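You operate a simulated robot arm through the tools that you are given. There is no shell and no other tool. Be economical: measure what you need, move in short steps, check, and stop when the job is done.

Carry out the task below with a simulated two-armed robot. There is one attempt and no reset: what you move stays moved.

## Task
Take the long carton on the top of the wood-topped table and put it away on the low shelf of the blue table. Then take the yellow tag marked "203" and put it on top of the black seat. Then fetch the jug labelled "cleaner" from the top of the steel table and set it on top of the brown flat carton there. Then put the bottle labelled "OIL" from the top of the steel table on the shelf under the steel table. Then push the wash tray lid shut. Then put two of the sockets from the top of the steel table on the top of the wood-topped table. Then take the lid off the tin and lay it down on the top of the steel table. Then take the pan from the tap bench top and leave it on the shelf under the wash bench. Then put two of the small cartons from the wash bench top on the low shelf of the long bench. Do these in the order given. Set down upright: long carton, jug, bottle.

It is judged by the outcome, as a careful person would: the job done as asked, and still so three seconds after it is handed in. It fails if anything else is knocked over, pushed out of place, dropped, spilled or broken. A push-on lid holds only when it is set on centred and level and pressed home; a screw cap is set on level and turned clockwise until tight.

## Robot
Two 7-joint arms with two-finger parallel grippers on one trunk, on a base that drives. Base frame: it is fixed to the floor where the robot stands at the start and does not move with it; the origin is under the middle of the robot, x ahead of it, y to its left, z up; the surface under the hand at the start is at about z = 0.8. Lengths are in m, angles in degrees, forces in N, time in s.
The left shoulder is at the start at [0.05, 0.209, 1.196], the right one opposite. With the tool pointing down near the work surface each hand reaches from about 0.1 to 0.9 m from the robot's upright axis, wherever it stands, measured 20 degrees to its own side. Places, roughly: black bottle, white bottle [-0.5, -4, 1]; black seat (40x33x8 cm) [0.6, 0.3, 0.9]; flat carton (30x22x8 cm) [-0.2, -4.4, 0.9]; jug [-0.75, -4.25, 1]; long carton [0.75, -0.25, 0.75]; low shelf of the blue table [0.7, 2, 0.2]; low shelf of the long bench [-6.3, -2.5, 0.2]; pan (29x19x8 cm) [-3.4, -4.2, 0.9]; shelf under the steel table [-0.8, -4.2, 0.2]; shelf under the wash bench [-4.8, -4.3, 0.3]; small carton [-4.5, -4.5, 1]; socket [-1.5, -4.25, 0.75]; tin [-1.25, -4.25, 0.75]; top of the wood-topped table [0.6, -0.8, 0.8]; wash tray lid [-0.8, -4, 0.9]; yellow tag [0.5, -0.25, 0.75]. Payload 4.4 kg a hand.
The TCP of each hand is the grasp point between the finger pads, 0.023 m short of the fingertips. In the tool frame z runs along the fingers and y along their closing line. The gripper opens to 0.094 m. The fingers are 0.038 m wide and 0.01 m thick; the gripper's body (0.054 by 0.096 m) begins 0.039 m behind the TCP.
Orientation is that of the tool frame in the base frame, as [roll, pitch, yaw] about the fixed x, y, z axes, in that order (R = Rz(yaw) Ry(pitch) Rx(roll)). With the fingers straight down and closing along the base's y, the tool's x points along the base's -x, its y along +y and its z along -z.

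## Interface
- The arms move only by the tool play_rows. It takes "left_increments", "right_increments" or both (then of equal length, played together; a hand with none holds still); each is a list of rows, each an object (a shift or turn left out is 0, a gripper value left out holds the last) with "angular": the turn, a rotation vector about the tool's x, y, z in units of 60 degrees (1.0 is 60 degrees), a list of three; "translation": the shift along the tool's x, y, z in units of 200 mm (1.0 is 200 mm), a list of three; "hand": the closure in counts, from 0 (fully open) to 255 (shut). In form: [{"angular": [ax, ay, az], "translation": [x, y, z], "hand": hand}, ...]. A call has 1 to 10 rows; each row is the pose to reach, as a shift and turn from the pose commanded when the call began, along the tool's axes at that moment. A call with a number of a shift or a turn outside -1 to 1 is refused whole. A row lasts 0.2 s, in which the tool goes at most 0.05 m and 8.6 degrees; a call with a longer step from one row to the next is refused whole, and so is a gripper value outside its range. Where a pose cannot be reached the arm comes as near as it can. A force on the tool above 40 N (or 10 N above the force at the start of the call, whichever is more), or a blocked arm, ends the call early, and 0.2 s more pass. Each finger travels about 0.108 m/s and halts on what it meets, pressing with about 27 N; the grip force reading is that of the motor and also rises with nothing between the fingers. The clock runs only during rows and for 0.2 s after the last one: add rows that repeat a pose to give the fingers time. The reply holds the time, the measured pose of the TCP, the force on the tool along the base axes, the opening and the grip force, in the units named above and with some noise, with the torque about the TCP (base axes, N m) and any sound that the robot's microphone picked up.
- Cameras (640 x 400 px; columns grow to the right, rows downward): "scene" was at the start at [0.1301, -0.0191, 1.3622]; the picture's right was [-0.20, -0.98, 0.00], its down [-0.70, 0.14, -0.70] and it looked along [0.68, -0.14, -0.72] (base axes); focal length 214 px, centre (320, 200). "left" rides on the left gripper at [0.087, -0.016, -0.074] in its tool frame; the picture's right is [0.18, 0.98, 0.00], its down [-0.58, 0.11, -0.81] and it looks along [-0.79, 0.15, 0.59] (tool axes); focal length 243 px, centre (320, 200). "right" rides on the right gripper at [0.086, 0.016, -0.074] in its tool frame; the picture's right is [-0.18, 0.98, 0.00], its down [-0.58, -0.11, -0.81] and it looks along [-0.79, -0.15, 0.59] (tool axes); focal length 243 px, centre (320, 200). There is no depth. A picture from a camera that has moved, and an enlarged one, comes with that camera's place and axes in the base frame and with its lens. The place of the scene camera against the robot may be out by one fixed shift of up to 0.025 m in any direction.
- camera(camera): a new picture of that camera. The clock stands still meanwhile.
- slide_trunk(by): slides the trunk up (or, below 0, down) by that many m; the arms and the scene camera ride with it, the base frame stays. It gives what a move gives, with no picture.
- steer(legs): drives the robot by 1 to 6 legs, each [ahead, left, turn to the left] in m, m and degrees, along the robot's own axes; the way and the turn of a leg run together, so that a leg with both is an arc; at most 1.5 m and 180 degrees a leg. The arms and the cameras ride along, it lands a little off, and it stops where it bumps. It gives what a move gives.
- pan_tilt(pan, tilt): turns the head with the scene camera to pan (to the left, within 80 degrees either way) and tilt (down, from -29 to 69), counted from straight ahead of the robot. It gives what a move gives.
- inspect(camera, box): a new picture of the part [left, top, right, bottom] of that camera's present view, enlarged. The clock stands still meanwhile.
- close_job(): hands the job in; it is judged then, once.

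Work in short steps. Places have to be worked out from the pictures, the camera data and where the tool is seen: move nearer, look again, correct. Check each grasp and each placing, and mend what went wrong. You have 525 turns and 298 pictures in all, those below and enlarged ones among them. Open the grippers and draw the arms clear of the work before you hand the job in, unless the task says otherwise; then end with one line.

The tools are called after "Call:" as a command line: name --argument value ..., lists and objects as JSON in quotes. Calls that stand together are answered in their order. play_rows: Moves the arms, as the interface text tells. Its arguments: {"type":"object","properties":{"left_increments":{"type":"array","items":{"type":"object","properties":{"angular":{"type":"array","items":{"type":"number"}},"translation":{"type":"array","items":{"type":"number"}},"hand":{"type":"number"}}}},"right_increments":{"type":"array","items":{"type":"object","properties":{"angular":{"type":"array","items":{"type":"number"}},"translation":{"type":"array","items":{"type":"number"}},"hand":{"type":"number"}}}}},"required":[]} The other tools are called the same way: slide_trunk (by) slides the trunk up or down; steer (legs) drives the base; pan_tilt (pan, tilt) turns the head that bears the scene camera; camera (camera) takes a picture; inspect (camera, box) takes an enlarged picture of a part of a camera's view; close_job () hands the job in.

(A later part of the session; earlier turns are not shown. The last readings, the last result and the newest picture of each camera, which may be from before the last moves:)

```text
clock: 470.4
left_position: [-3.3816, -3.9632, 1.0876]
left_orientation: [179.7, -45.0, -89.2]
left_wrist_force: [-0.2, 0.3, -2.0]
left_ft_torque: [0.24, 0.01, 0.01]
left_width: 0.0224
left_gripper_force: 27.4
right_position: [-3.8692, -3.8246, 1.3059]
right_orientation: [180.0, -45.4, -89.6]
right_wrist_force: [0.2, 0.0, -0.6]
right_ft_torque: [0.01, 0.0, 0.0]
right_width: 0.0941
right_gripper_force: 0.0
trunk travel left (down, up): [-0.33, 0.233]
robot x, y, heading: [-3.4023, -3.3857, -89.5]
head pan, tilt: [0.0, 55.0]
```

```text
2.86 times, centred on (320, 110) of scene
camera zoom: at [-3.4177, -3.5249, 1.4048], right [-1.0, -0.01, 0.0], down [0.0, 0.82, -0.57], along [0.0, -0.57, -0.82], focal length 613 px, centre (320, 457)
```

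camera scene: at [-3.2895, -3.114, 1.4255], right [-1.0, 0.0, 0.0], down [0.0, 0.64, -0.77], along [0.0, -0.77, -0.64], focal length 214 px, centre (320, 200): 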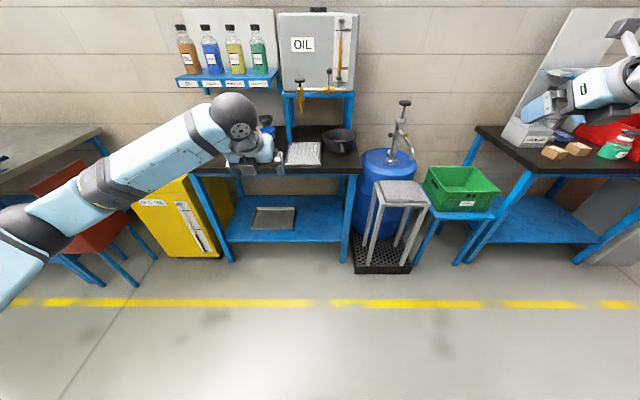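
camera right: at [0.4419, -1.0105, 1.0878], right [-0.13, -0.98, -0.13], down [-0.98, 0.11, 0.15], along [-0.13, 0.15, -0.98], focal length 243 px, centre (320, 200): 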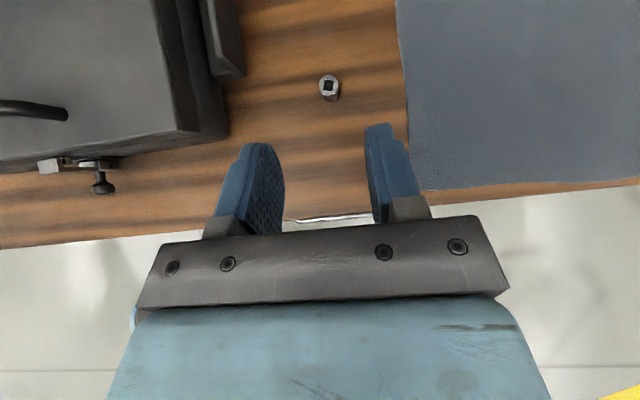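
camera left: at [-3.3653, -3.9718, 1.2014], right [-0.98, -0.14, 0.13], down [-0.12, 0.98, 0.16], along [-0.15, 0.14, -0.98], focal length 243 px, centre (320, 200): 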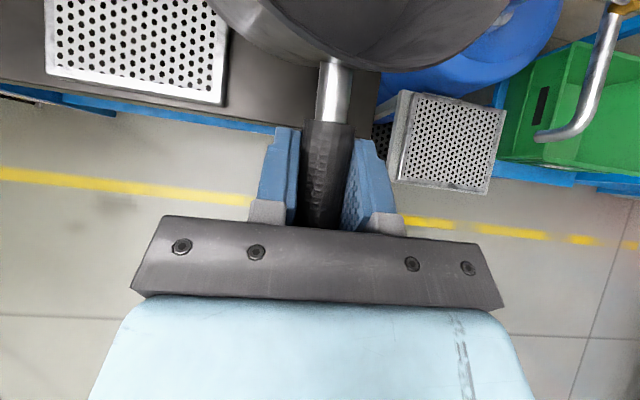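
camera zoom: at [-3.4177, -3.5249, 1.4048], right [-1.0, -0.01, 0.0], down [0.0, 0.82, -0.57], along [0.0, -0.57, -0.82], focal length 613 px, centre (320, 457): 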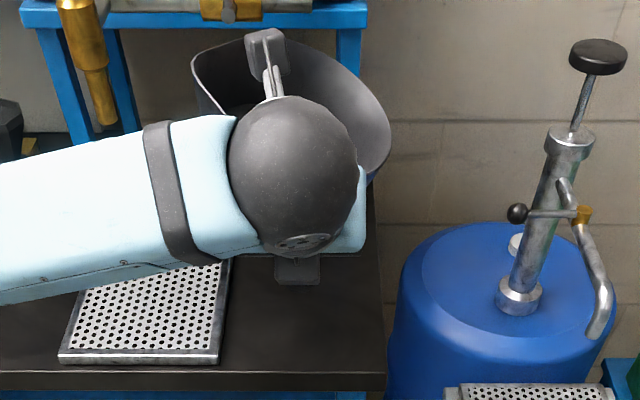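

It weighs only 2 N, so it's held well, but the pan looks tilted. I'll view it from farther away: lower the hand and look.

Call:
steer --legs '[[-0.5, 0, 0]]'

Call:
play_rows --left_increments '[{"translation": [0.1, 0, 0.1], "hand": 255}, {"translation": [0.2, 0, 0.2], "hand": 255}, {"translation": [0.25, 0, 0.3], "hand": 255}, {"translation": [0.25, 0, 0.4], "hand": 255}]'

Call:
pan_tilt --pan 0 --tilt 45

Call:
inspect --camera "scene" --box '[200, 50, 440, 210]'

Call:
camera --camera "left"

```text
clock: 473.4
left_position: [-3.3841, -3.4585, 1.088]
left_orientation: [179.9, -45.0, -89.2]
left_wrist_force: [-0.8, 0.1, -2.0]
left_ft_torque: [0.21, 0.05, 0.0]
left_width: 0.0226
left_gripper_force: 27.1
right_position: [-3.8721, -3.3221, 1.3057]
right_orientation: [-180.0, -45.4, -89.6]
right_wrist_force: [-0.2, -0.1, 0.0]
right_ft_torque: [0.02, 0.0, 0.0]
right_width: 0.0939
right_gripper_force: 0.1
trunk travel left (down, up): [-0.33, 0.233]
robot x, y, heading: [-3.4069, -2.8775, -89.5]
head pan, tilt: [0.0, 55.0]
```

```text
clock: 474.4
left_position: [-3.3836, -3.5523, 1.0651]
left_orientation: [179.8, -45.0, -89.2]
left_wrist_force: [0.6, -0.1, -1.8]
left_ft_torque: [0.26, 0.0, 0.01]
left_width: 0.0225
left_gripper_force: 26.6
right_position: [-3.8728, -3.3203, 1.3045]
right_orientation: [179.9, -45.3, -89.7]
right_wrist_force: [-0.8, -0.8, 0.1]
right_ft_torque: [0.01, -0.01, 0.04]
right_width: 0.0938
right_gripper_force: 0.1
trunk travel left (down, up): [-0.33, 0.233]
robot x, y, heading: [-3.4054, -2.8797, -89.7]
head pan, tilt: [0.0, 55.0]
```

```text
clock: 475.1
left_position: [-3.3833, -3.5507, 1.0662]
left_orientation: [179.8, -45.0, -89.2]
left_wrist_force: [0.3, -0.6, -2.5]
left_ft_torque: [0.25, 0.07, -0.02]
left_width: 0.0227
left_gripper_force: 27.3
right_position: [-3.8726, -3.3209, 1.305]
right_orientation: [-180.0, -45.4, -89.6]
right_wrist_force: [-0.5, -0.3, -0.2]
right_ft_torque: [0.01, 0.0, -0.01]
right_width: 0.094
right_gripper_force: 0.0
trunk travel left (down, up): [-0.33, 0.233]
robot x, y, heading: [-3.4055, -2.8777, -89.7]
head pan, tilt: [0.0, 45.0]
```

```text
2.50 times, centred on (320, 130) of scene
camera zoom: at [-3.4201, -3.0298, 1.4181], right [-1.0, -0.01, 0.0], down [0.0, 0.71, -0.71], along [0.0, -0.71, -0.71], focal length 536 px, centre (320, 375)
```

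zoom: 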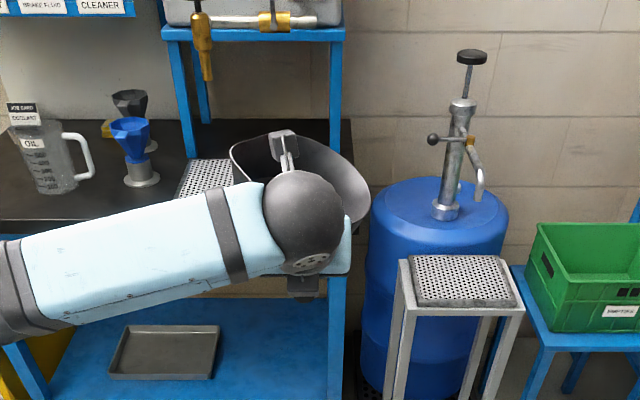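

```text
109 pictures are left
camera left: at [-3.3662, -3.5598, 1.1798], right [-0.98, -0.14, 0.13], down [-0.12, 0.98, 0.16], along [-0.15, 0.14, -0.98], focal length 243 px, centre (320, 200)
```

left: 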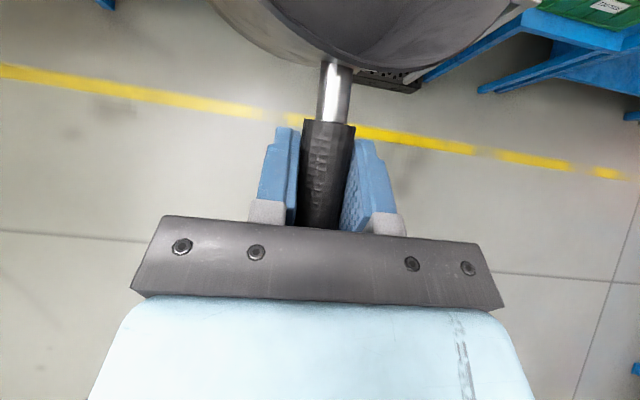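

The pan has rolled about its handle by roughly 22° (left side up). I'll counter-roll the hand about the forward axis to bring it level.

Call:
play_rows --left_increments '[{"angular": [-0.09, 0, -0.09], "hand": 255}, {"angular": [-0.18, 0, -0.18], "hand": 255}, {"angular": [-0.26, 0, -0.26], "hand": 255}, {"angular": [-0.26, 0, -0.26], "hand": 255}]'

Call:
inspect --camera "scene" --box '[240, 60, 400, 170]'

Call:
camera --camera "left"

```text
clock: 476.1
left_position: [-3.3835, -3.5514, 1.0666]
left_orientation: [149.8, -40.9, -68.6]
left_wrist_force: [-0.9, -0.1, -2.5]
left_ft_torque: [0.26, 0.01, 0.01]
left_width: 0.0227
left_gripper_force: 26.5
right_position: [-3.8725, -3.3219, 1.305]
right_orientation: [-180.0, -45.4, -89.6]
right_wrist_force: [-1.4, 0.0, 0.0]
right_ft_torque: [0.02, -0.02, 0.0]
right_width: 0.094
right_gripper_force: 0.1
trunk travel left (down, up): [-0.33, 0.233]
robot x, y, heading: [-3.4038, -2.8783, -89.7]
head pan, tilt: [0.0, 45.0]
```

```text
3.64 times, centred on (320, 115) of scene
camera zoom: at [-3.4204, -3.03, 1.4182], right [-1.0, -0.01, 0.0], down [0.0, 0.71, -0.71], along [0.0, -0.71, -0.71], focal length 780 px, centre (320, 509)
```

zoom: 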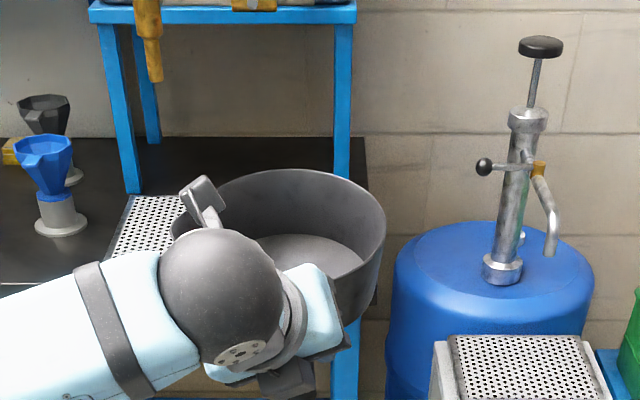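

```text
107 pictures are left
camera left: at [-3.3251, -3.5594, 1.165], right [-0.86, -0.14, 0.49], down [-0.05, 0.98, 0.19], along [-0.51, 0.14, -0.85], focal length 243 px, centre (320, 200)
```

left: 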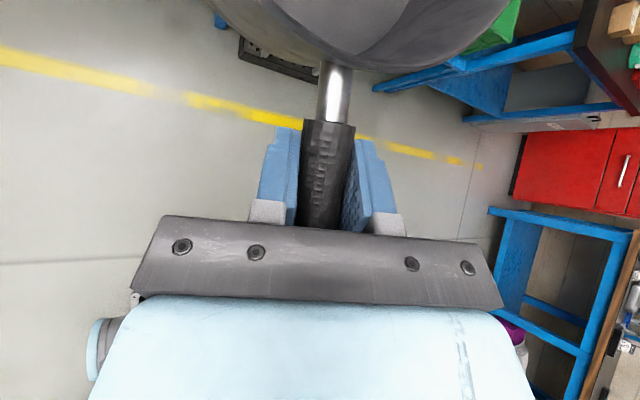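

The pan now appears level. I'll drive right to the wash bench and look at its shelf.

Call:
steer --legs '[[0.05, -1.2, 0]]'

Call:
pan_tilt --pan -10 --tilt 35

Call:
camera --camera "scene"

```text
clock: 486.9
left_position: [-4.5852, -3.6081, 1.0655]
left_orientation: [149.9, -40.8, -68.6]
left_wrist_force: [0.7, -0.8, -1.6]
left_ft_torque: [0.24, 0.01, -0.03]
left_width: 0.0226
left_gripper_force: 26.7
right_position: [-5.0761, -3.3758, 1.3048]
right_orientation: [179.9, -45.3, -89.7]
right_wrist_force: [0.9, 0.1, -0.8]
right_ft_torque: [0.01, -0.01, -0.01]
right_width: 0.0942
right_gripper_force: 0.2
trunk travel left (down, up): [-0.33, 0.233]
robot x, y, heading: [-4.6046, -2.9328, -89.5]
head pan, tilt: [0.0, 45.0]
```

```text
clock: 487.7
left_position: [-4.587, -3.6084, 1.0646]
left_orientation: [150.1, -40.8, -68.7]
left_wrist_force: [-0.5, -0.4, -2.6]
left_ft_torque: [0.24, 0.04, 0.0]
left_width: 0.0229
left_gripper_force: 27.3
right_position: [-5.0743, -3.3763, 1.3056]
right_orientation: [180.0, -45.4, -89.7]
right_wrist_force: [-0.6, -0.8, 0.4]
right_ft_torque: [0.0, -0.03, 0.0]
right_width: 0.094
right_gripper_force: 0.2
trunk travel left (down, up): [-0.33, 0.233]
robot x, y, heading: [-4.6087, -2.9326, -89.8]
head pan, tilt: [-10.0, 35.0]
```

```text
106 pictures are left
camera scene: at [-4.6378, -3.0913, 1.4329], right [-0.99, 0.17, 0.0], down [0.1, 0.57, -0.82], along [-0.14, -0.81, -0.57], focal length 214 px, centre (320, 200)
```

scene: 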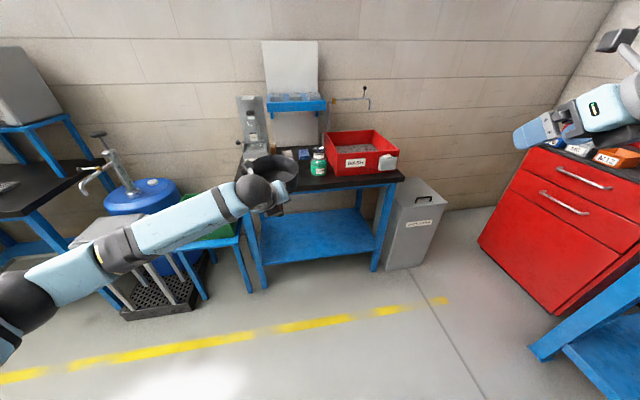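

The wash bench's shelf is empty: x −4.41…−5.23, front y≈−4.07. I'll shift right 0.2 m, lower trunk and arm in front of it.

Call:
steer --legs '[[0, -0.2, 0]]'

Call:
slide_trunk --by -0.325

Call:
pan_tilt --pan 0 --tilt 35

Call:
camera --camera "scene"

```text
clock: 490.0
left_position: [-4.7873, -3.6088, 1.0656]
left_orientation: [150.1, -40.9, -68.7]
left_wrist_force: [-0.7, -1.1, -2.4]
left_ft_torque: [0.22, 0.04, 0.01]
left_width: 0.0227
left_gripper_force: 26.8
right_position: [-5.2761, -3.377, 1.3052]
right_orientation: [-180.0, -45.4, -89.6]
right_wrist_force: [0.6, -0.2, 0.5]
right_ft_torque: [0.01, -0.01, -0.03]
right_width: 0.094
right_gripper_force: 0.1
trunk travel left (down, up): [-0.33, 0.233]
robot x, y, heading: [-4.803, -2.9346, -89.8]
head pan, tilt: [-10.0, 35.0]
```

```text
clock: 493.2
left_position: [-4.7868, -3.6091, 0.7415]
left_orientation: [150.1, -40.9, -68.7]
left_wrist_force: [-0.4, -0.1, -1.3]
left_ft_torque: [0.24, 0.05, 0.0]
left_width: 0.0228
left_gripper_force: 26.9
right_position: [-5.2755, -3.3765, 0.9799]
right_orientation: [-180.0, -45.5, -89.6]
right_wrist_force: [0.3, 0.1, -0.1]
right_ft_torque: [-0.04, 0.05, 0.04]
right_width: 0.094
right_gripper_force: 0.1
trunk travel left (down, up): [-0.005, 0.558]
robot x, y, heading: [-4.8026, -2.9329, -89.7]
head pan, tilt: [-10.0, 35.0]
```

```text
clock: 494.0
left_position: [-4.7852, -3.6087, 0.7412]
left_orientation: [150.0, -40.9, -68.8]
left_wrist_force: [0.5, -0.7, -2.4]
left_ft_torque: [0.23, 0.04, 0.0]
left_width: 0.0229
left_gripper_force: 26.6
right_position: [-5.2751, -3.3773, 0.9812]
right_orientation: [180.0, -45.4, -89.6]
right_wrist_force: [0.4, -0.2, 0.5]
right_ft_torque: [-0.02, 0.0, -0.01]
right_width: 0.0939
right_gripper_force: 0.0
trunk travel left (down, up): [-0.005, 0.558]
robot x, y, heading: [-4.8074, -2.9355, -89.8]
head pan, tilt: [0.0, 35.0]
```

```text
105 pictures are left
camera scene: at [-4.8227, -3.0934, 1.108], right [-1.0, 0.0, 0.0], down [0.0, 0.57, -0.82], along [0.0, -0.82, -0.57], focal length 214 px, centre (320, 200)
```

scene: 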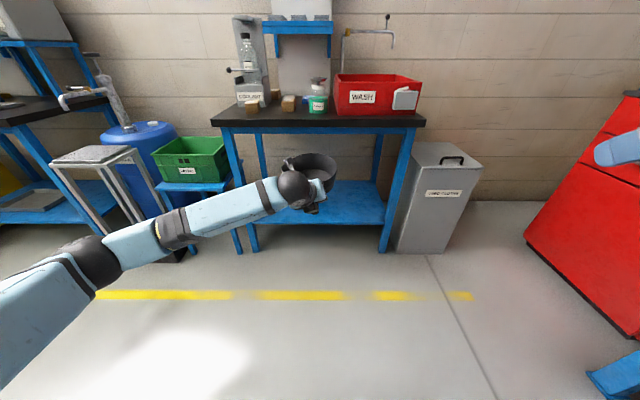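

Now lower the hand about 0.29 m in front of the shelf (using the rolled tool axes).

Call:
play_rows --left_increments '[{"translation": [-0.14, -0.08, 0.14], "hand": 255}, {"translation": [-0.28, -0.16, 0.28], "hand": 255}, {"translation": [-0.42, -0.24, 0.42], "hand": 255}, {"translation": [-0.56, -0.32, 0.56], "hand": 255}, {"translation": [-0.7, -0.4, 0.7], "hand": 255}, {"translation": [-0.84, -0.48, 0.84], "hand": 255}, {"translation": [-0.95, -0.55, 0.95], "hand": 255}]'

Call:
inspect --camera "scene" --box '[200, 130, 440, 290]'

Call:
camera --camera "left"

```text
clock: 495.6
left_position: [-4.7869, -3.6089, 0.4509]
left_orientation: [150.0, -40.8, -68.7]
left_wrist_force: [0.2, -0.6, -1.1]
left_ft_torque: [0.21, 0.01, -0.02]
left_width: 0.0227
left_gripper_force: 27.1
right_position: [-5.2751, -3.3784, 0.9792]
right_orientation: [-180.0, -45.3, -89.6]
right_wrist_force: [0.1, 0.7, -1.1]
right_ft_torque: [0.0, 0.02, 0.03]
right_width: 0.094
right_gripper_force: 0.1
trunk travel left (down, up): [-0.005, 0.558]
robot x, y, heading: [-4.8086, -2.9363, -89.8]
head pan, tilt: [0.0, 35.0]
```

```text
2.50 times, centred on (320, 210) of scene
camera zoom: at [-4.8226, -3.0936, 1.108], right [-1.0, -0.01, 0.0], down [0.0, 0.57, -0.82], along [0.0, -0.82, -0.57], focal length 536 px, centre (320, 175)
```

zoom: 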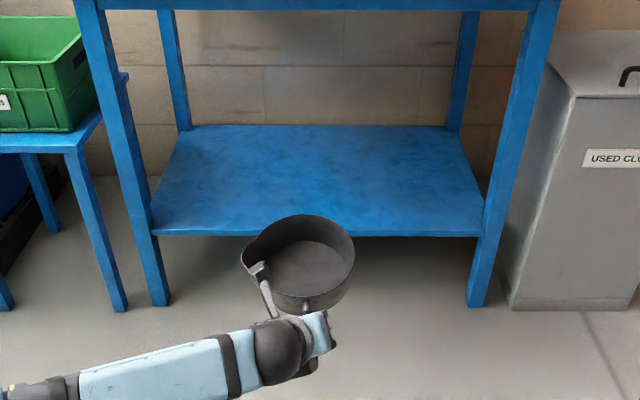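

```text
103 pictures are left
camera left: at [-4.7278, -3.6164, 0.549], right [-0.86, -0.14, 0.49], down [-0.05, 0.98, 0.19], along [-0.51, 0.14, -0.85], focal length 243 px, centre (320, 200)
```

left: 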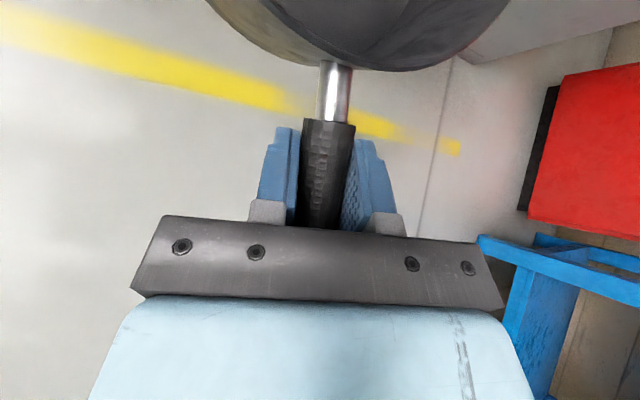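

The pan looks nearly level. I'll drive in 0.3 m and check clearances.

Call:
steer --legs '[[0.3, 0, 0]]'

Call:
camera --camera "scene"

```text
clock: 497.6
left_position: [-4.7853, -3.9077, 0.4508]
left_orientation: [150.0, -40.8, -68.6]
left_wrist_force: [-0.4, 0.8, -1.8]
left_ft_torque: [0.21, 0.04, 0.02]
left_width: 0.0226
left_gripper_force: 26.9
right_position: [-5.2722, -3.6773, 0.9794]
right_orientation: [-179.9, -45.4, -89.5]
right_wrist_force: [0.0, -0.8, -0.3]
right_ft_torque: [0.03, 0.02, 0.01]
right_width: 0.0938
right_gripper_force: 0.0
trunk travel left (down, up): [-0.005, 0.558]
robot x, y, heading: [-4.8072, -3.2322, -89.8]
head pan, tilt: [0.0, 35.0]
```

```text
102 pictures are left
camera scene: at [-4.8209, -3.393, 1.1079], right [-1.0, -0.01, 0.0], down [0.0, 0.57, -0.82], along [0.0, -0.82, -0.57], focal length 214 px, centre (320, 200)
```

scene: 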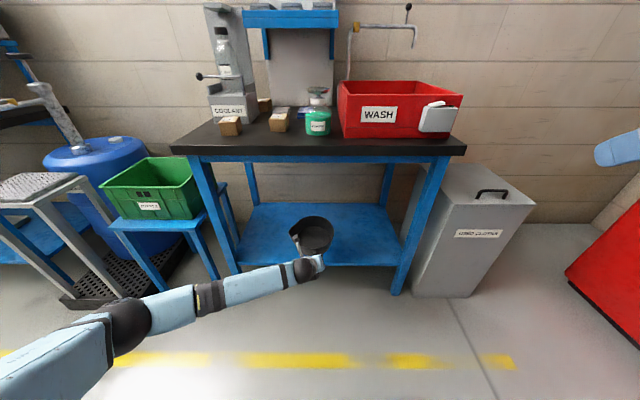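

Shelf front at y≈−4.045, z≈0.29. Drive in 0.2 m more, then lower to contact.

Call:
steer --legs '[[0.2, 0, 0]]'

Call:
play_rows --left_increments '[{"translation": [-0.04, -0.023, 0.04], "hand": 255}, {"translation": [-0.08, -0.046, 0.08], "hand": 255}, {"translation": [-0.12, -0.07, 0.12], "hand": 255}, {"translation": [-0.15, -0.087, 0.15], "hand": 255}]'

Call:
camera --camera "scene"

```text
clock: 499.2
left_position: [-4.7832, -4.1067, 0.4489]
left_orientation: [150.0, -40.8, -68.7]
left_wrist_force: [0.0, 0.6, -2.4]
left_ft_torque: [0.2, 0.06, -0.01]
left_width: 0.0226
left_gripper_force: 26.7
right_position: [-5.2723, -3.8761, 0.9803]
right_orientation: [180.0, -45.4, -89.7]
right_wrist_force: [0.2, 0.5, -0.1]
right_ft_torque: [0.0, -0.02, 0.04]
right_width: 0.0939
right_gripper_force: 0.0
trunk travel left (down, up): [-0.005, 0.558]
robot x, y, heading: [-4.8054, -3.4373, -89.7]
head pan, tilt: [0.0, 35.0]
```

```text
clock: 500.2
left_position: [-4.7827, -4.1063, 0.4048]
left_orientation: [149.9, -41.0, -68.7]
left_wrist_force: [0.4, 0.5, -1.6]
left_ft_torque: [0.26, 0.03, -0.03]
left_width: 0.023
left_gripper_force: 27.2
right_position: [-5.272, -3.8759, 0.9796]
right_orientation: [180.0, -45.4, -89.7]
right_wrist_force: [0.1, 1.3, -1.2]
right_ft_torque: [0.02, -0.01, 0.02]
right_width: 0.0938
right_gripper_force: 0.0
trunk travel left (down, up): [-0.005, 0.558]
robot x, y, heading: [-4.8052, -3.4335, -89.8]
head pan, tilt: [0.0, 35.0]
```

```text
101 pictures are left
camera scene: at [-4.8201, -3.5917, 1.108], right [-1.0, 0.0, 0.0], down [0.0, 0.57, -0.82], along [0.0, -0.82, -0.57], focal length 214 px, centre (320, 200)
```

scene: 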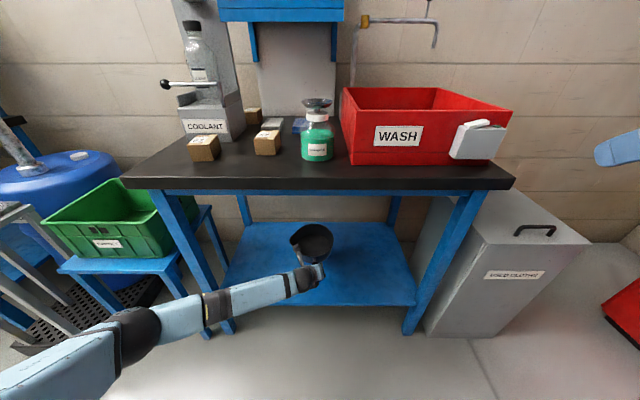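

Call:
play_rows --left_increments '[{"translation": [-0.025, -0.014, 0.025], "hand": 255}, {"translation": [-0.05, -0.028, 0.05], "hand": 255}, {"translation": [-0.075, -0.042, 0.075], "hand": 255}, {"translation": [-0.1, -0.056, 0.1], "hand": 255}]'

Call:
inspect --camera "scene" --box '[220, 200, 420, 330]'

```text
clock: 501.2
left_position: [-4.7844, -4.1061, 0.3735]
left_orientation: [149.9, -40.9, -68.7]
left_wrist_force: [0.1, -0.8, -2.3]
left_ft_torque: [0.19, 0.05, -0.02]
left_width: 0.0227
left_gripper_force: 27.2
right_position: [-5.2731, -3.8766, 0.9806]
right_orientation: [180.0, -45.4, -89.7]
right_wrist_force: [-0.5, -1.3, 0.4]
right_ft_torque: [-0.04, 0.0, -0.01]
right_width: 0.0939
right_gripper_force: 0.1
trunk travel left (down, up): [-0.005, 0.558]
robot x, y, heading: [-4.8054, -3.4315, -89.9]
head pan, tilt: [0.0, 35.0]
```

```text
3.08 times, centred on (320, 265) of scene
camera zoom: at [-4.8201, -3.5917, 1.108], right [-1.0, 0.0, 0.0], down [0.0, 0.57, -0.82], along [0.0, -0.82, -0.57], focal length 660 px, centre (320, 0)
```

zoom: 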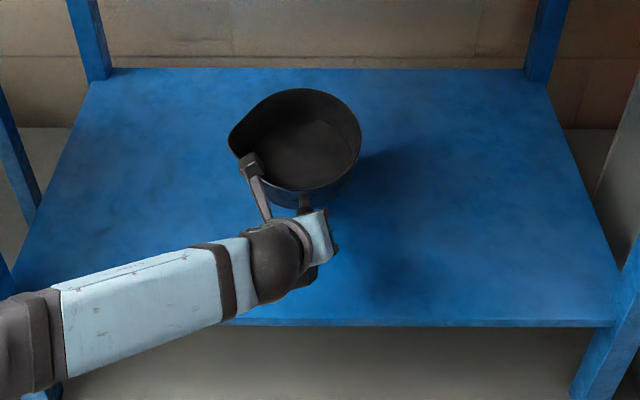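

Call:
play_rows --left_increments '[{"translation": [-0.02, -0.011, 0.02], "hand": 255}, {"translation": [-0.04, -0.022, 0.04], "hand": 255}, {"translation": [-0.055, -0.03, 0.055], "hand": 255}]'

Call:
play_rows --left_increments '[{"translation": [-0.015, -0.008, 0.015], "hand": 255}, {"translation": [-0.03, -0.017, 0.03], "hand": 255}]'

Call:
inspect --camera "scene" --box '[260, 200, 380, 290]'

```text
clock: 502.0
left_position: [-4.7851, -4.1071, 0.356]
left_orientation: [150.0, -40.9, -68.7]
left_wrist_force: [0.0, 0.3, -2.4]
left_ft_torque: [0.24, 0.02, 0.04]
left_width: 0.023
left_gripper_force: 26.5
right_position: [-5.2725, -3.8756, 0.98]
right_orientation: [-179.9, -45.4, -89.6]
right_wrist_force: [0.3, 0.0, -0.3]
right_ft_torque: [0.02, -0.01, 0.03]
right_width: 0.0942
right_gripper_force: 0.0
trunk travel left (down, up): [-0.005, 0.558]
robot x, y, heading: [-4.8065, -3.4313, -89.9]
head pan, tilt: [0.0, 35.0]
```

```text
clock: 502.6
left_position: [-4.7846, -4.1071, 0.3486]
left_orientation: [150.1, -40.9, -68.7]
left_wrist_force: [-0.8, 0.4, -1.9]
left_ft_torque: [0.19, -0.01, 0.01]
left_width: 0.0226
left_gripper_force: 27.1
right_position: [-5.2723, -3.8755, 0.9801]
right_orientation: [-180.0, -45.4, -89.7]
right_wrist_force: [-0.5, -1.0, 0.2]
right_ft_torque: [-0.04, -0.01, 0.0]
right_width: 0.0942
right_gripper_force: 0.0
trunk travel left (down, up): [-0.005, 0.558]
robot x, y, heading: [-4.8045, -3.4327, -89.6]
head pan, tilt: [0.0, 35.0]
```

```text
4.44 times, centred on (320, 245) of scene
camera zoom: at [-4.8201, -3.5917, 1.108], right [-1.0, 0.0, 0.0], down [0.0, 0.57, -0.82], along [0.0, -0.82, -0.57], focal length 953 px, centre (320, 0)
```

zoom: 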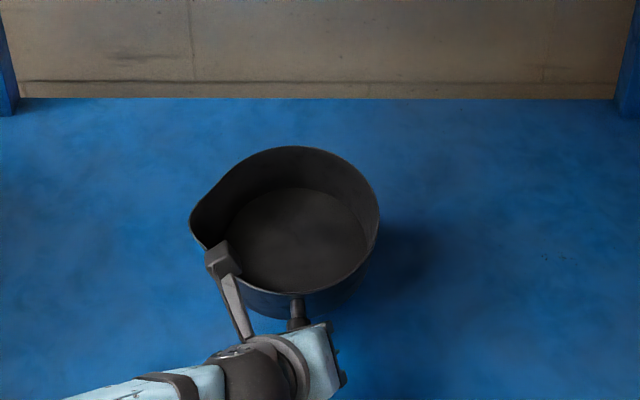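

Call:
play_rows --left_increments '[{"translation": [-0.02, -0.011, 0.02], "hand": 255}, {"translation": [-0.04, -0.022, 0.04], "hand": 255}, {"translation": [-0.06, -0.033, 0.06], "hand": 255}]'

Call:
play_rows --left_increments '[{"translation": [-0.015, -0.008, 0.015], "hand": 255}, {"translation": [-0.03, -0.017, 0.03], "hand": 255}, {"translation": [-0.045, -0.025, 0.045], "hand": 255}]'

Call:
inspect --camera "scene" --box '[260, 200, 380, 290]'

```text
clock: 503.4
left_position: [-4.7857, -4.1069, 0.3305]
left_orientation: [150.0, -40.9, -68.6]
left_wrist_force: [0.0, -0.4, -2.1]
left_ft_torque: [0.22, 0.05, -0.01]
left_width: 0.0227
left_gripper_force: 26.8
right_position: [-5.2725, -3.876, 0.98]
right_orientation: [179.9, -45.5, -89.7]
right_wrist_force: [0.2, -0.3, 1.0]
right_ft_torque: [-0.05, 0.0, 0.01]
right_width: 0.0939
right_gripper_force: 0.1
trunk travel left (down, up): [-0.005, 0.558]
robot x, y, heading: [-4.806, -3.4337, -90.0]
head pan, tilt: [0.0, 35.0]
```

```text
clock: 504.2
left_position: [-4.785, -4.1069, 0.3171]
left_orientation: [149.9, -40.8, -68.7]
left_wrist_force: [0.3, -1.0, -1.6]
left_ft_torque: [0.24, 0.01, -0.02]
left_width: 0.0227
left_gripper_force: 27.0
right_position: [-5.2724, -3.8761, 0.9809]
right_orientation: [179.9, -45.5, -89.7]
right_wrist_force: [-0.3, -0.6, 0.3]
right_ft_torque: [0.0, 0.01, -0.01]
right_width: 0.0938
right_gripper_force: 0.2
trunk travel left (down, up): [-0.005, 0.558]
robot x, y, heading: [-4.8029, -3.4333, -89.5]
head pan, tilt: [0.0, 35.0]
```

```text
4.44 times, centred on (320, 245) of scene
camera zoom: at [-4.8201, -3.5917, 1.108], right [-1.0, 0.0, 0.0], down [0.0, 0.57, -0.82], along [0.0, -0.82, -0.57], focal length 953 px, centre (320, 0)
```

zoom: 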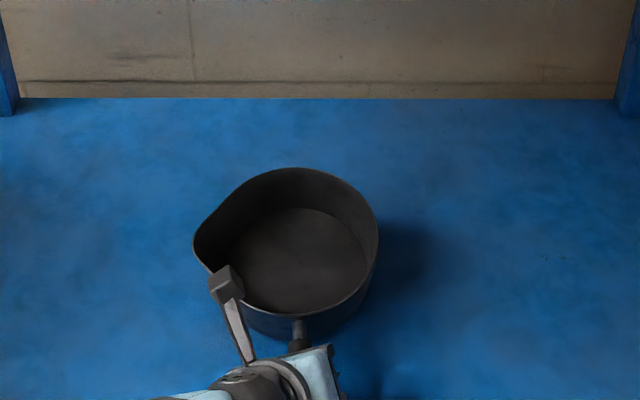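

Call:
play_rows --left_increments '[{"translation": [-0.015, -0.008, 0.015], "hand": 255}, {"translation": [-0.03, -0.017, 0.03], "hand": 255}, {"translation": [-0.045, -0.025, 0.045], "hand": 255}]'

Call:
play_rows --left_increments '[{"translation": [-0.015, -0.008, 0.015], "hand": 255}, {"translation": [-0.03, -0.017, 0.03], "hand": 255}, {"translation": [-0.045, -0.025, 0.045], "hand": 255}]'

Call:
inspect --camera "scene" --box '[260, 210, 380, 300]'

```text
clock: 505.0
left_position: [-4.787, -4.1071, 0.3042]
left_orientation: [149.7, -41.1, -68.7]
left_wrist_force: [0.4, 1.0, 12.7]
left_ft_torque: [-0.81, -0.09, 0.05]
left_width: 0.0227
left_gripper_force: 26.7
right_position: [-5.2727, -3.8747, 0.9817]
right_orientation: [180.0, -45.5, -89.7]
right_wrist_force: [-0.1, 0.1, -0.5]
right_ft_torque: [0.01, 0.01, 0.02]
right_width: 0.094
right_gripper_force: 0.1
trunk travel left (down, up): [-0.005, 0.558]
robot x, y, heading: [-4.8046, -3.4285, -89.6]
head pan, tilt: [0.0, 35.0]
```

```text
clock: 505.8
left_position: [-4.7866, -4.1072, 0.2935]
left_orientation: [149.6, -41.1, -68.3]
left_wrist_force: [9.2, 19.3, 28.7]
left_ft_torque: [0.8, -0.61, 0.22]
left_width: 0.0226
left_gripper_force: 26.7
right_position: [-5.2706, -3.873, 0.9827]
right_orientation: [180.0, -45.6, -89.7]
right_wrist_force: [-0.6, -0.7, 0.6]
right_ft_torque: [-0.02, 0.03, 0.0]
right_width: 0.0937
right_gripper_force: 0.2
trunk travel left (down, up): [-0.005, 0.558]
robot x, y, heading: [-4.8057, -3.4318, -89.5]
head pan, tilt: [0.0, 35.0]
stopped in row 3 (left hand): the force on the tool passed its limit at 48 N (the readings are from after the stop); the commanded pose is now the measured one
```

```text
4.44 times, centred on (320, 255) of scene
camera zoom: at [-4.8196, -3.5884, 1.1088], right [-1.0, -0.01, 0.0], down [0.0, 0.57, -0.82], along [0.01, -0.82, -0.57], focal length 953 px, centre (320, -44)
```

zoom: 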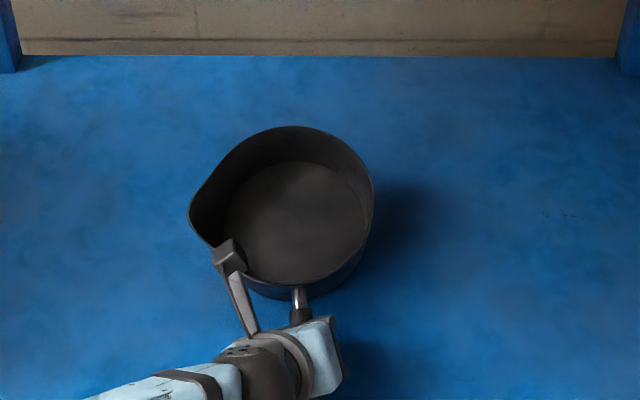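

The pan is down and pressed flat. Ease slightly, open, and withdraw back along the tool axis.

Call:
play_rows --left_increments '[{"translation": [0.01, 0.005, -0.01], "hand": 255}, {"translation": [0.01, 0.005, -0.01], "hand": 200}, {"translation": [0.01, 0.005, -0.01], "hand": 100}, {"translation": [0.01, 0.005, -0.01], "hand": 0}, {"translation": [0.01, 0.005, -0.01], "hand": 0}, {"translation": [0.01, 0.005, -0.12], "hand": 0}, {"translation": [0.01, 0.005, -0.3], "hand": 0}, {"translation": [0.01, 0.005, -0.5], "hand": 0}]'

Call:
camera --camera "left"

Call:
inspect --camera "scene" --box '[240, 200, 400, 310]'

```text
clock: 506.8
left_position: [-4.8078, -4.1061, 0.3075]
left_orientation: [147.7, -41.0, -68.5]
left_wrist_force: [-14.7, 14.5, 30.5]
left_ft_torque: [0.51, -0.41, 0.43]
left_width: 0.0827
left_gripper_force: 0.2
right_position: [-5.2754, -3.8719, 0.9825]
right_orientation: [-179.9, -45.7, -89.9]
right_wrist_force: [-0.2, 0.3, -0.4]
right_ft_torque: [0.0, 0.01, 0.0]
right_width: 0.0937
right_gripper_force: 0.2
trunk travel left (down, up): [-0.005, 0.558]
robot x, y, heading: [-4.8021, -3.4338, -90.0]
head pan, tilt: [0.0, 35.0]
stopped in row 4 (left hand): the force on the tool passed its limit at 51 N (the readings are from after the stop); the commanded pose is now the measured one
```

```text
96 pictures are left
camera left: at [-4.7466, -4.1142, 0.4046], right [-0.85, -0.11, 0.52], down [-0.02, 0.98, 0.18], along [-0.53, 0.14, -0.84], focal length 243 px, centre (320, 200)
```

left: 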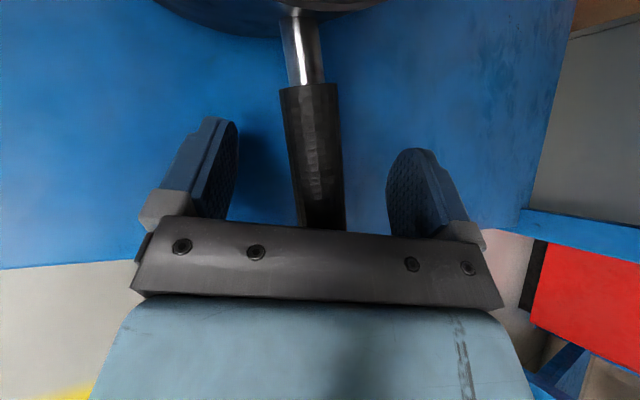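

```text
3.64 times, centred on (320, 255) of scene
camera zoom: at [-4.8217, -3.5884, 1.1089], right [-1.0, 0.0, 0.0], down [0.0, 0.57, -0.82], along [0.0, -0.82, -0.57], focal length 780 px, centre (320, 0)
```

zoom: 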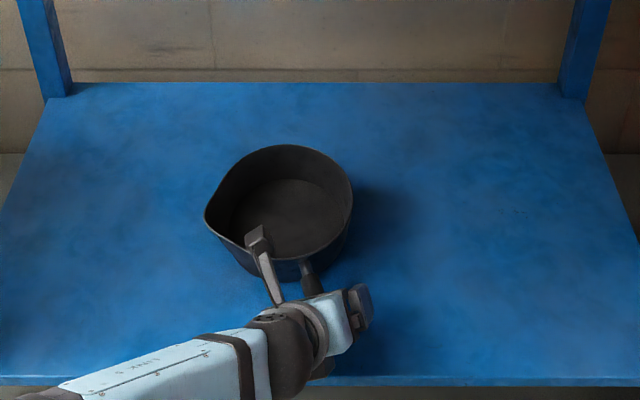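

The opening finger touched the shelf; pan sits flat. I'll lift slightly and withdraw backwards.

Call:
play_rows --left_increments '[{"translation": [0.02, 0.012, -0.03], "hand": 45}, {"translation": [0.03, 0.015, -0.08], "hand": 45}, {"translation": [0.03, 0.015, -0.2], "hand": 45}, {"translation": [0.03, 0.015, -0.38], "hand": 45}, {"translation": [0.0, 0.015, -0.58], "hand": 45}]'

Call:
camera --camera "left"

Call:
inspect --camera "scene" --box '[240, 200, 400, 310]'

```text
clock: 508.0
left_position: [-4.7695, -4.0252, 0.3762]
left_orientation: [148.7, -40.7, -68.6]
left_wrist_force: [0.3, -0.1, -1.4]
left_ft_torque: [0.02, -0.02, -0.03]
left_width: 0.0777
left_gripper_force: 0.1
right_position: [-5.2745, -3.8746, 0.98]
right_orientation: [-179.9, -45.4, -89.8]
right_wrist_force: [0.5, 0.2, 0.4]
right_ft_torque: [-0.03, -0.01, 0.02]
right_width: 0.0942
right_gripper_force: 0.0
trunk travel left (down, up): [-0.005, 0.558]
robot x, y, heading: [-4.8018, -3.4324, -89.8]
head pan, tilt: [0.0, 35.0]
```

```text
94 pictures are left
camera left: at [-4.7093, -4.0317, 0.4742], right [-0.85, -0.12, 0.51], down [-0.03, 0.98, 0.18], along [-0.52, 0.14, -0.84], focal length 243 px, centre (320, 200)
```

left: 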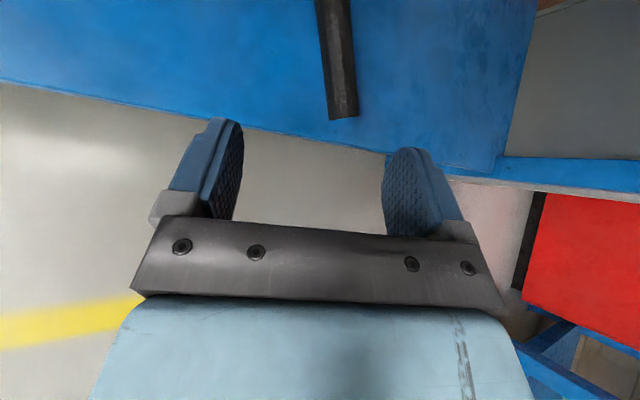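

```text
3.64 times, centred on (320, 255) of scene
camera zoom: at [-4.8208, -3.5913, 1.108], right [-1.0, 0.0, 0.0], down [0.0, 0.57, -0.82], along [0.0, -0.82, -0.57], focal length 780 px, centre (320, 0)
```

zoom: 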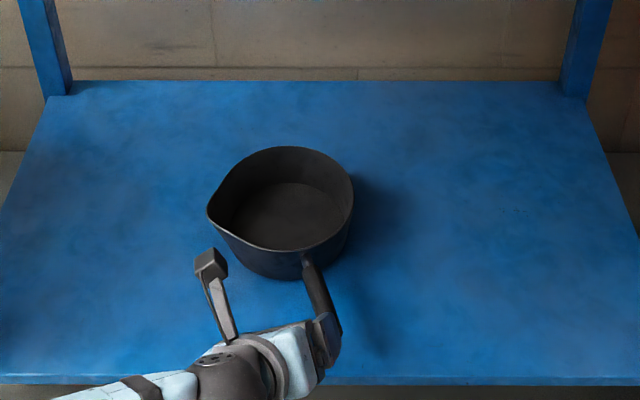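

The pan is on the shelf, upright. Last task: the small cartons. I'll back out, undo the hand roll, and raise the trunk.

Call:
steer --legs '[[-0.4, 0, 0]]'

Call:
slide_trunk --by 0.3

Call:
play_rows --left_increments '[{"translation": [0.12, 0.07, -0.12], "hand": 0}, {"translation": [0.24, 0.14, -0.24], "hand": 0}, {"translation": [0.36, 0.2, -0.36], "hand": 0}, {"angular": [0.09, 0, 0.09], "translation": [0.48, 0.27, -0.48], "hand": 0}, {"angular": [0.18, 0, 0.18], "translation": [0.6, 0.34, -0.6], "hand": 0}, {"angular": [0.26, 0, 0.26], "translation": [0.7, 0.4, -0.7], "hand": 0}, {"angular": [0.26, 0, 0.26], "translation": [0.82, 0.47, -0.82], "hand": 0}]'

Call:
pan_tilt --pan 10 --tilt 40

Call:
camera --camera "scene"

Call:
inspect --camera "scene" --box '[200, 70, 400, 200]'

```text
clock: 510.5
left_position: [-4.7727, -3.6241, 0.3762]
left_orientation: [148.5, -40.9, -68.8]
left_wrist_force: [-0.2, -0.7, -0.1]
left_ft_torque: [0.02, 0.01, -0.02]
left_width: 0.0773
left_gripper_force: 0.1
right_position: [-5.277, -3.4732, 0.9798]
right_orientation: [-180.0, -45.4, -90.0]
right_wrist_force: [-0.6, 0.4, -0.5]
right_ft_torque: [0.03, 0.0, 0.03]
right_width: 0.0939
right_gripper_force: 0.0
trunk travel left (down, up): [-0.005, 0.558]
robot x, y, heading: [-4.8053, -3.0326, -90.1]
head pan, tilt: [0.0, 35.0]
```

```text
clock: 513.5
left_position: [-4.773, -3.6237, 0.6742]
left_orientation: [148.6, -40.9, -68.8]
left_wrist_force: [0.2, -0.2, 0.2]
left_ft_torque: [0.01, -0.04, -0.01]
left_width: 0.0775
left_gripper_force: 0.1
right_position: [-5.2748, -3.4718, 1.28]
right_orientation: [-180.0, -45.4, -90.0]
right_wrist_force: [-0.5, -0.1, -0.5]
right_ft_torque: [-0.01, -0.02, -0.02]
right_width: 0.0942
right_gripper_force: 0.0
trunk travel left (down, up): [-0.305, 0.258]
robot x, y, heading: [-4.8064, -3.0301, -90.1]
head pan, tilt: [0.0, 35.0]
```

```text
clock: 515.1
left_position: [-4.7675, -3.6217, 0.9245]
left_orientation: [178.4, -45.3, -89.4]
left_wrist_force: [-0.2, 0.0, -0.3]
left_ft_torque: [-0.03, 0.02, 0.01]
left_width: 0.0942
left_gripper_force: 0.0
right_position: [-5.2753, -3.4728, 1.2793]
right_orientation: [179.9, -45.4, -90.0]
right_wrist_force: [0.5, 0.1, 0.4]
right_ft_torque: [0.01, -0.03, -0.01]
right_width: 0.0942
right_gripper_force: 0.1
trunk travel left (down, up): [-0.305, 0.258]
robot x, y, heading: [-4.8035, -3.0276, -90.1]
head pan, tilt: [0.0, 35.0]
```

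```text
clock: 515.8
left_position: [-4.7672, -3.6222, 0.9264]
left_orientation: [178.4, -45.3, -89.3]
left_wrist_force: [0.8, 0.2, -0.5]
left_ft_torque: [0.03, 0.0, -0.04]
left_width: 0.0938
left_gripper_force: 0.1
right_position: [-5.2757, -3.4727, 1.281]
right_orientation: [-180.0, -45.4, -90.0]
right_wrist_force: [-0.5, 0.5, 0.2]
right_ft_torque: [-0.01, -0.01, -0.03]
right_width: 0.0945
right_gripper_force: 0.1
trunk travel left (down, up): [-0.305, 0.258]
robot x, y, heading: [-4.8039, -3.0324, -90.1]
head pan, tilt: [10.0, 40.0]
```

```text
92 pictures are left
camera scene: at [-4.8071, -3.1866, 1.4005], right [-0.99, -0.17, 0.0], down [-0.11, 0.63, -0.77], along [0.13, -0.75, -0.64], focal length 214 px, centre (320, 200)
```

scene: 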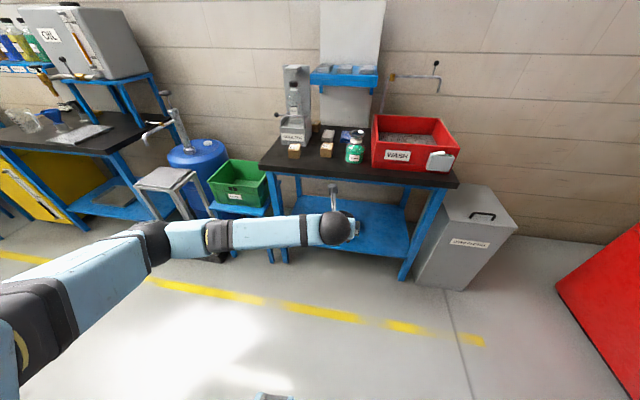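

```text
3.08 times, centred on (300, 135) of scene
camera zoom: at [-4.8071, -3.1866, 1.4005], right [-0.99, -0.17, 0.0], down [-0.11, 0.63, -0.77], along [0.13, -0.75, -0.64], focal length 660 px, centre (382, 400)
```

zoom: 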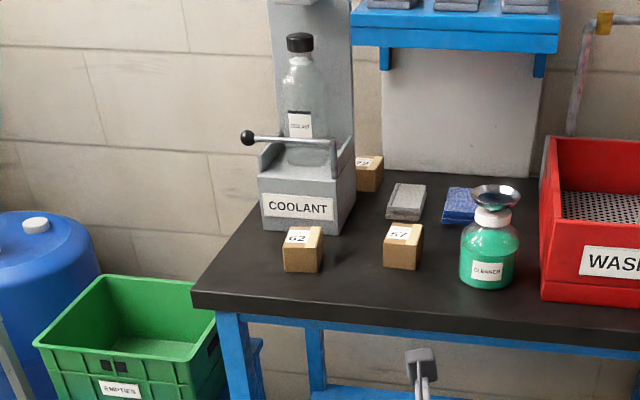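

Cartons "62" and "57" stand near the front of the bench. I'll raise the left hand and approach "57" first.

Call:
play_rows --left_increments '[{"translation": [0.15, 0, -0.15], "hand": 0}, {"translation": [0.3, 0, -0.3], "hand": 0}, {"translation": [0.45, 0, -0.45], "hand": 0}, {"translation": [0.6, 0, -0.6], "hand": 0}, {"translation": [0.75, 0, -0.75], "hand": 0}]'

Call:
steer --legs '[[0.42, 0.08, 0]]'

Call:
camera --camera "left"

```text
clock: 517.0
left_position: [-4.7629, -3.6195, 1.1392]
left_orientation: [178.5, -45.3, -89.3]
left_wrist_force: [0.7, 0.1, 0.4]
left_ft_torque: [-0.01, -0.02, 0.01]
left_width: 0.0942
left_gripper_force: 0.1
right_position: [-5.276, -3.4724, 1.2797]
right_orientation: [180.0, -45.4, -90.1]
right_wrist_force: [0.2, 0.0, 0.0]
right_ft_torque: [0.0, 0.01, -0.02]
right_width: 0.0941
right_gripper_force: 0.1
trunk travel left (down, up): [-0.305, 0.258]
robot x, y, heading: [-4.8029, -3.0358, -90.0]
head pan, tilt: [10.0, 40.0]
```

```text
clock: 519.6
left_position: [-4.6848, -4.037, 1.1367]
left_orientation: [178.3, -45.3, -89.3]
left_wrist_force: [0.8, 0.2, 0.5]
left_ft_torque: [0.0, 0.03, -0.03]
left_width: 0.0943
left_gripper_force: 0.1
right_position: [-5.1974, -3.888, 1.2808]
right_orientation: [-180.0, -45.4, -90.0]
right_wrist_force: [0.5, -0.6, -0.9]
right_ft_torque: [0.02, 0.01, -0.04]
right_width: 0.0942
right_gripper_force: 0.1
trunk travel left (down, up): [-0.305, 0.258]
robot x, y, heading: [-4.7281, -3.4503, -90.3]
head pan, tilt: [10.0, 40.0]
```

```text
90 pictures are left
camera left: at [-4.6651, -4.0445, 1.2504], right [-0.98, -0.12, 0.15], down [-0.1, 0.98, 0.16], along [-0.17, 0.14, -0.98], focal length 243 px, centre (320, 200)
```

left: 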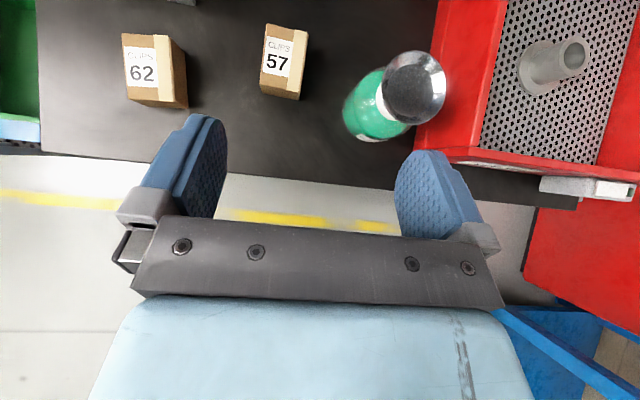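

Call:
play_rows --left_increments '[{"angular": [0.0, 0, 0], "translation": [-0.02, -0.05, 0.15], "hand": 0}, {"translation": [-0.05, -0.1, 0.3], "hand": 0}, {"translation": [-0.08, -0.155, 0.45], "hand": 0}, {"translation": [-0.1, -0.155, 0.6], "hand": 0}]'

Call:
camera --camera "left"

```text
clock: 520.6
left_position: [-4.656, -4.1083, 1.0385]
left_orientation: [178.4, -45.3, -89.4]
left_wrist_force: [-0.7, -0.4, 0.1]
left_ft_torque: [0.0, -0.01, 0.0]
left_width: 0.0942
left_gripper_force: 0.0
right_position: [-5.1982, -3.8876, 1.2798]
right_orientation: [-180.0, -45.5, -90.0]
right_wrist_force: [0.1, 0.1, -0.3]
right_ft_torque: [-0.04, 0.0, -0.02]
right_width: 0.094
right_gripper_force: 0.1
trunk travel left (down, up): [-0.305, 0.258]
robot x, y, heading: [-4.7282, -3.4459, -89.9]
head pan, tilt: [10.0, 40.0]
```

```text
89 pictures are left
camera left: at [-4.6369, -4.1158, 1.1513], right [-0.98, -0.12, 0.15], down [-0.1, 0.98, 0.16], along [-0.17, 0.14, -0.98], focal length 243 px, centre (320, 200)
```

left: 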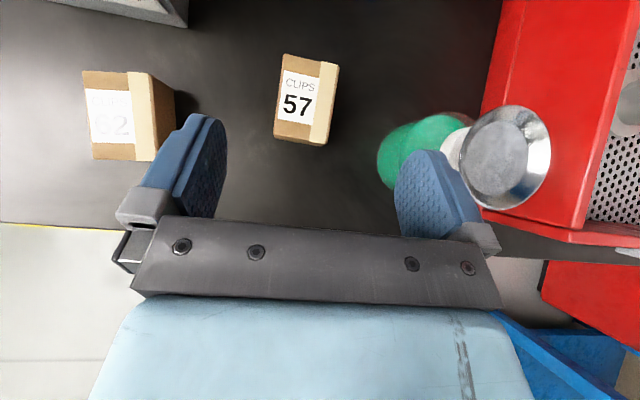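

Box "57": top z≈0.905, centre (−4.653, −4.175), about 5×7 cm. I'll advance to grasp at its front end.

Call:
play_rows --left_increments '[{"translation": [-0.1, -0.015, 0.12], "hand": 0}, {"translation": [-0.2, -0.015, 0.24], "hand": 0}, {"translation": [-0.31, -0.015, 0.36], "hand": 0}, {"translation": [-0.31, -0.015, 0.5], "hand": 0}, {"translation": [-0.31, -0.015, 0.62], "hand": 0}]'

Call:
camera --camera "left"

```text
clock: 521.8
left_position: [-4.6564, -4.1521, 0.905]
left_orientation: [178.4, -45.4, -89.3]
left_wrist_force: [1.0, 0.9, 0.7]
left_ft_torque: [-0.02, -0.01, -0.02]
left_width: 0.0941
left_gripper_force: 0.0
right_position: [-5.1979, -3.8882, 1.2794]
right_orientation: [-180.0, -45.5, -90.0]
right_wrist_force: [-0.4, -0.2, -0.8]
right_ft_torque: [0.01, -0.02, 0.01]
right_width: 0.0941
right_gripper_force: 0.0
trunk travel left (down, up): [-0.305, 0.258]
robot x, y, heading: [-4.7254, -3.4481, -90.2]
head pan, tilt: [10.0, 40.0]
```

```text
88 pictures are left
camera left: at [-4.6366, -4.1598, 1.0188], right [-0.98, -0.12, 0.15], down [-0.1, 0.98, 0.16], along [-0.17, 0.14, -0.98], focal length 243 px, centre (320, 200)
```

left: 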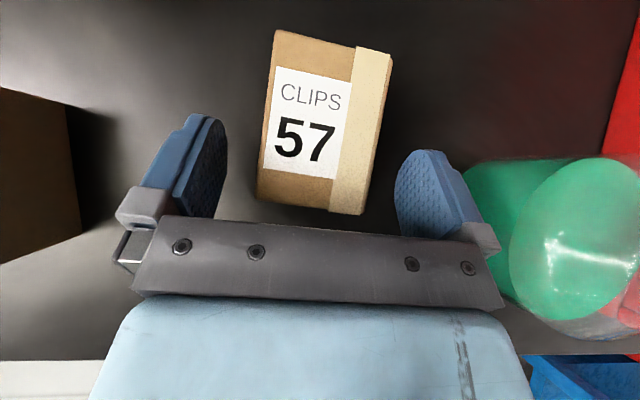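

Call:
play_rows --left_increments '[{"translation": [0, -0.015, 0.0], "hand": 50}, {"translation": [0, -0.015, 0.05], "hand": 50}, {"translation": [0, -0.015, 0.095], "hand": 50}, {"translation": [0, -0.015, 0.095], "hand": 150}, {"translation": [0, -0.015, 0.095], "hand": 255}, {"translation": [0, -0.015, 0.095], "hand": 255}, {"translation": [0, -0.015, 0.095], "hand": 255}]'

Call:
play_rows --left_increments '[{"translation": [0.08, 0, -0.08], "hand": 255}, {"translation": [0.16, 0, -0.16], "hand": 255}, {"translation": [0.3, 0, -0.3], "hand": 255}, {"translation": [0.45, 0, -0.45], "hand": 255}, {"translation": [0.6, 0, -0.6], "hand": 255}]'

Call:
camera --camera "left"

```text
clock: 523.4
left_position: [-4.6514, -4.1654, 0.8929]
left_orientation: [178.4, -45.3, -89.3]
left_wrist_force: [0.9, -1.4, -0.2]
left_ft_torque: [-0.05, -0.06, 0.01]
left_width: 0.0549
left_gripper_force: 27.0
right_position: [-5.1975, -3.8883, 1.2798]
right_orientation: [180.0, -45.5, -90.0]
right_wrist_force: [0.4, 0.0, -0.9]
right_ft_torque: [-0.02, 0.0, -0.03]
right_width: 0.0941
right_gripper_force: 0.0
trunk travel left (down, up): [-0.305, 0.258]
robot x, y, heading: [-4.7271, -3.4454, -90.0]
head pan, tilt: [10.0, 40.0]
```

```text
clock: 524.6
left_position: [-4.6505, -4.1632, 1.0633]
left_orientation: [178.4, -45.3, -89.3]
left_wrist_force: [-0.4, -0.6, -1.5]
left_ft_torque: [0.02, 0.02, -0.02]
left_width: 0.0551
left_gripper_force: 27.0
right_position: [-5.1976, -3.8872, 1.2804]
right_orientation: [180.0, -45.4, -90.0]
right_wrist_force: [-0.1, -0.2, -0.3]
right_ft_torque: [-0.02, 0.03, -0.03]
right_width: 0.0942
right_gripper_force: 0.0
trunk travel left (down, up): [-0.305, 0.258]
robot x, y, heading: [-4.7237, -3.4467, -90.2]
head pan, tilt: [10.0, 40.0]
```

```text
87 pictures are left
camera left: at [-4.6313, -4.1717, 1.1755], right [-0.98, -0.12, 0.15], down [-0.1, 0.98, 0.16], along [-0.17, 0.14, -0.98], focal length 243 px, centre (320, 200)
```

left: 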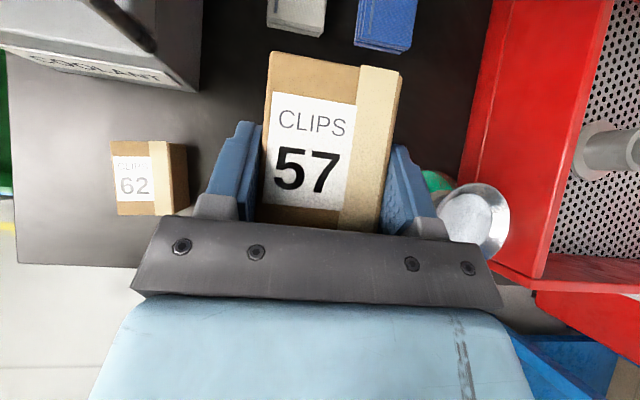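

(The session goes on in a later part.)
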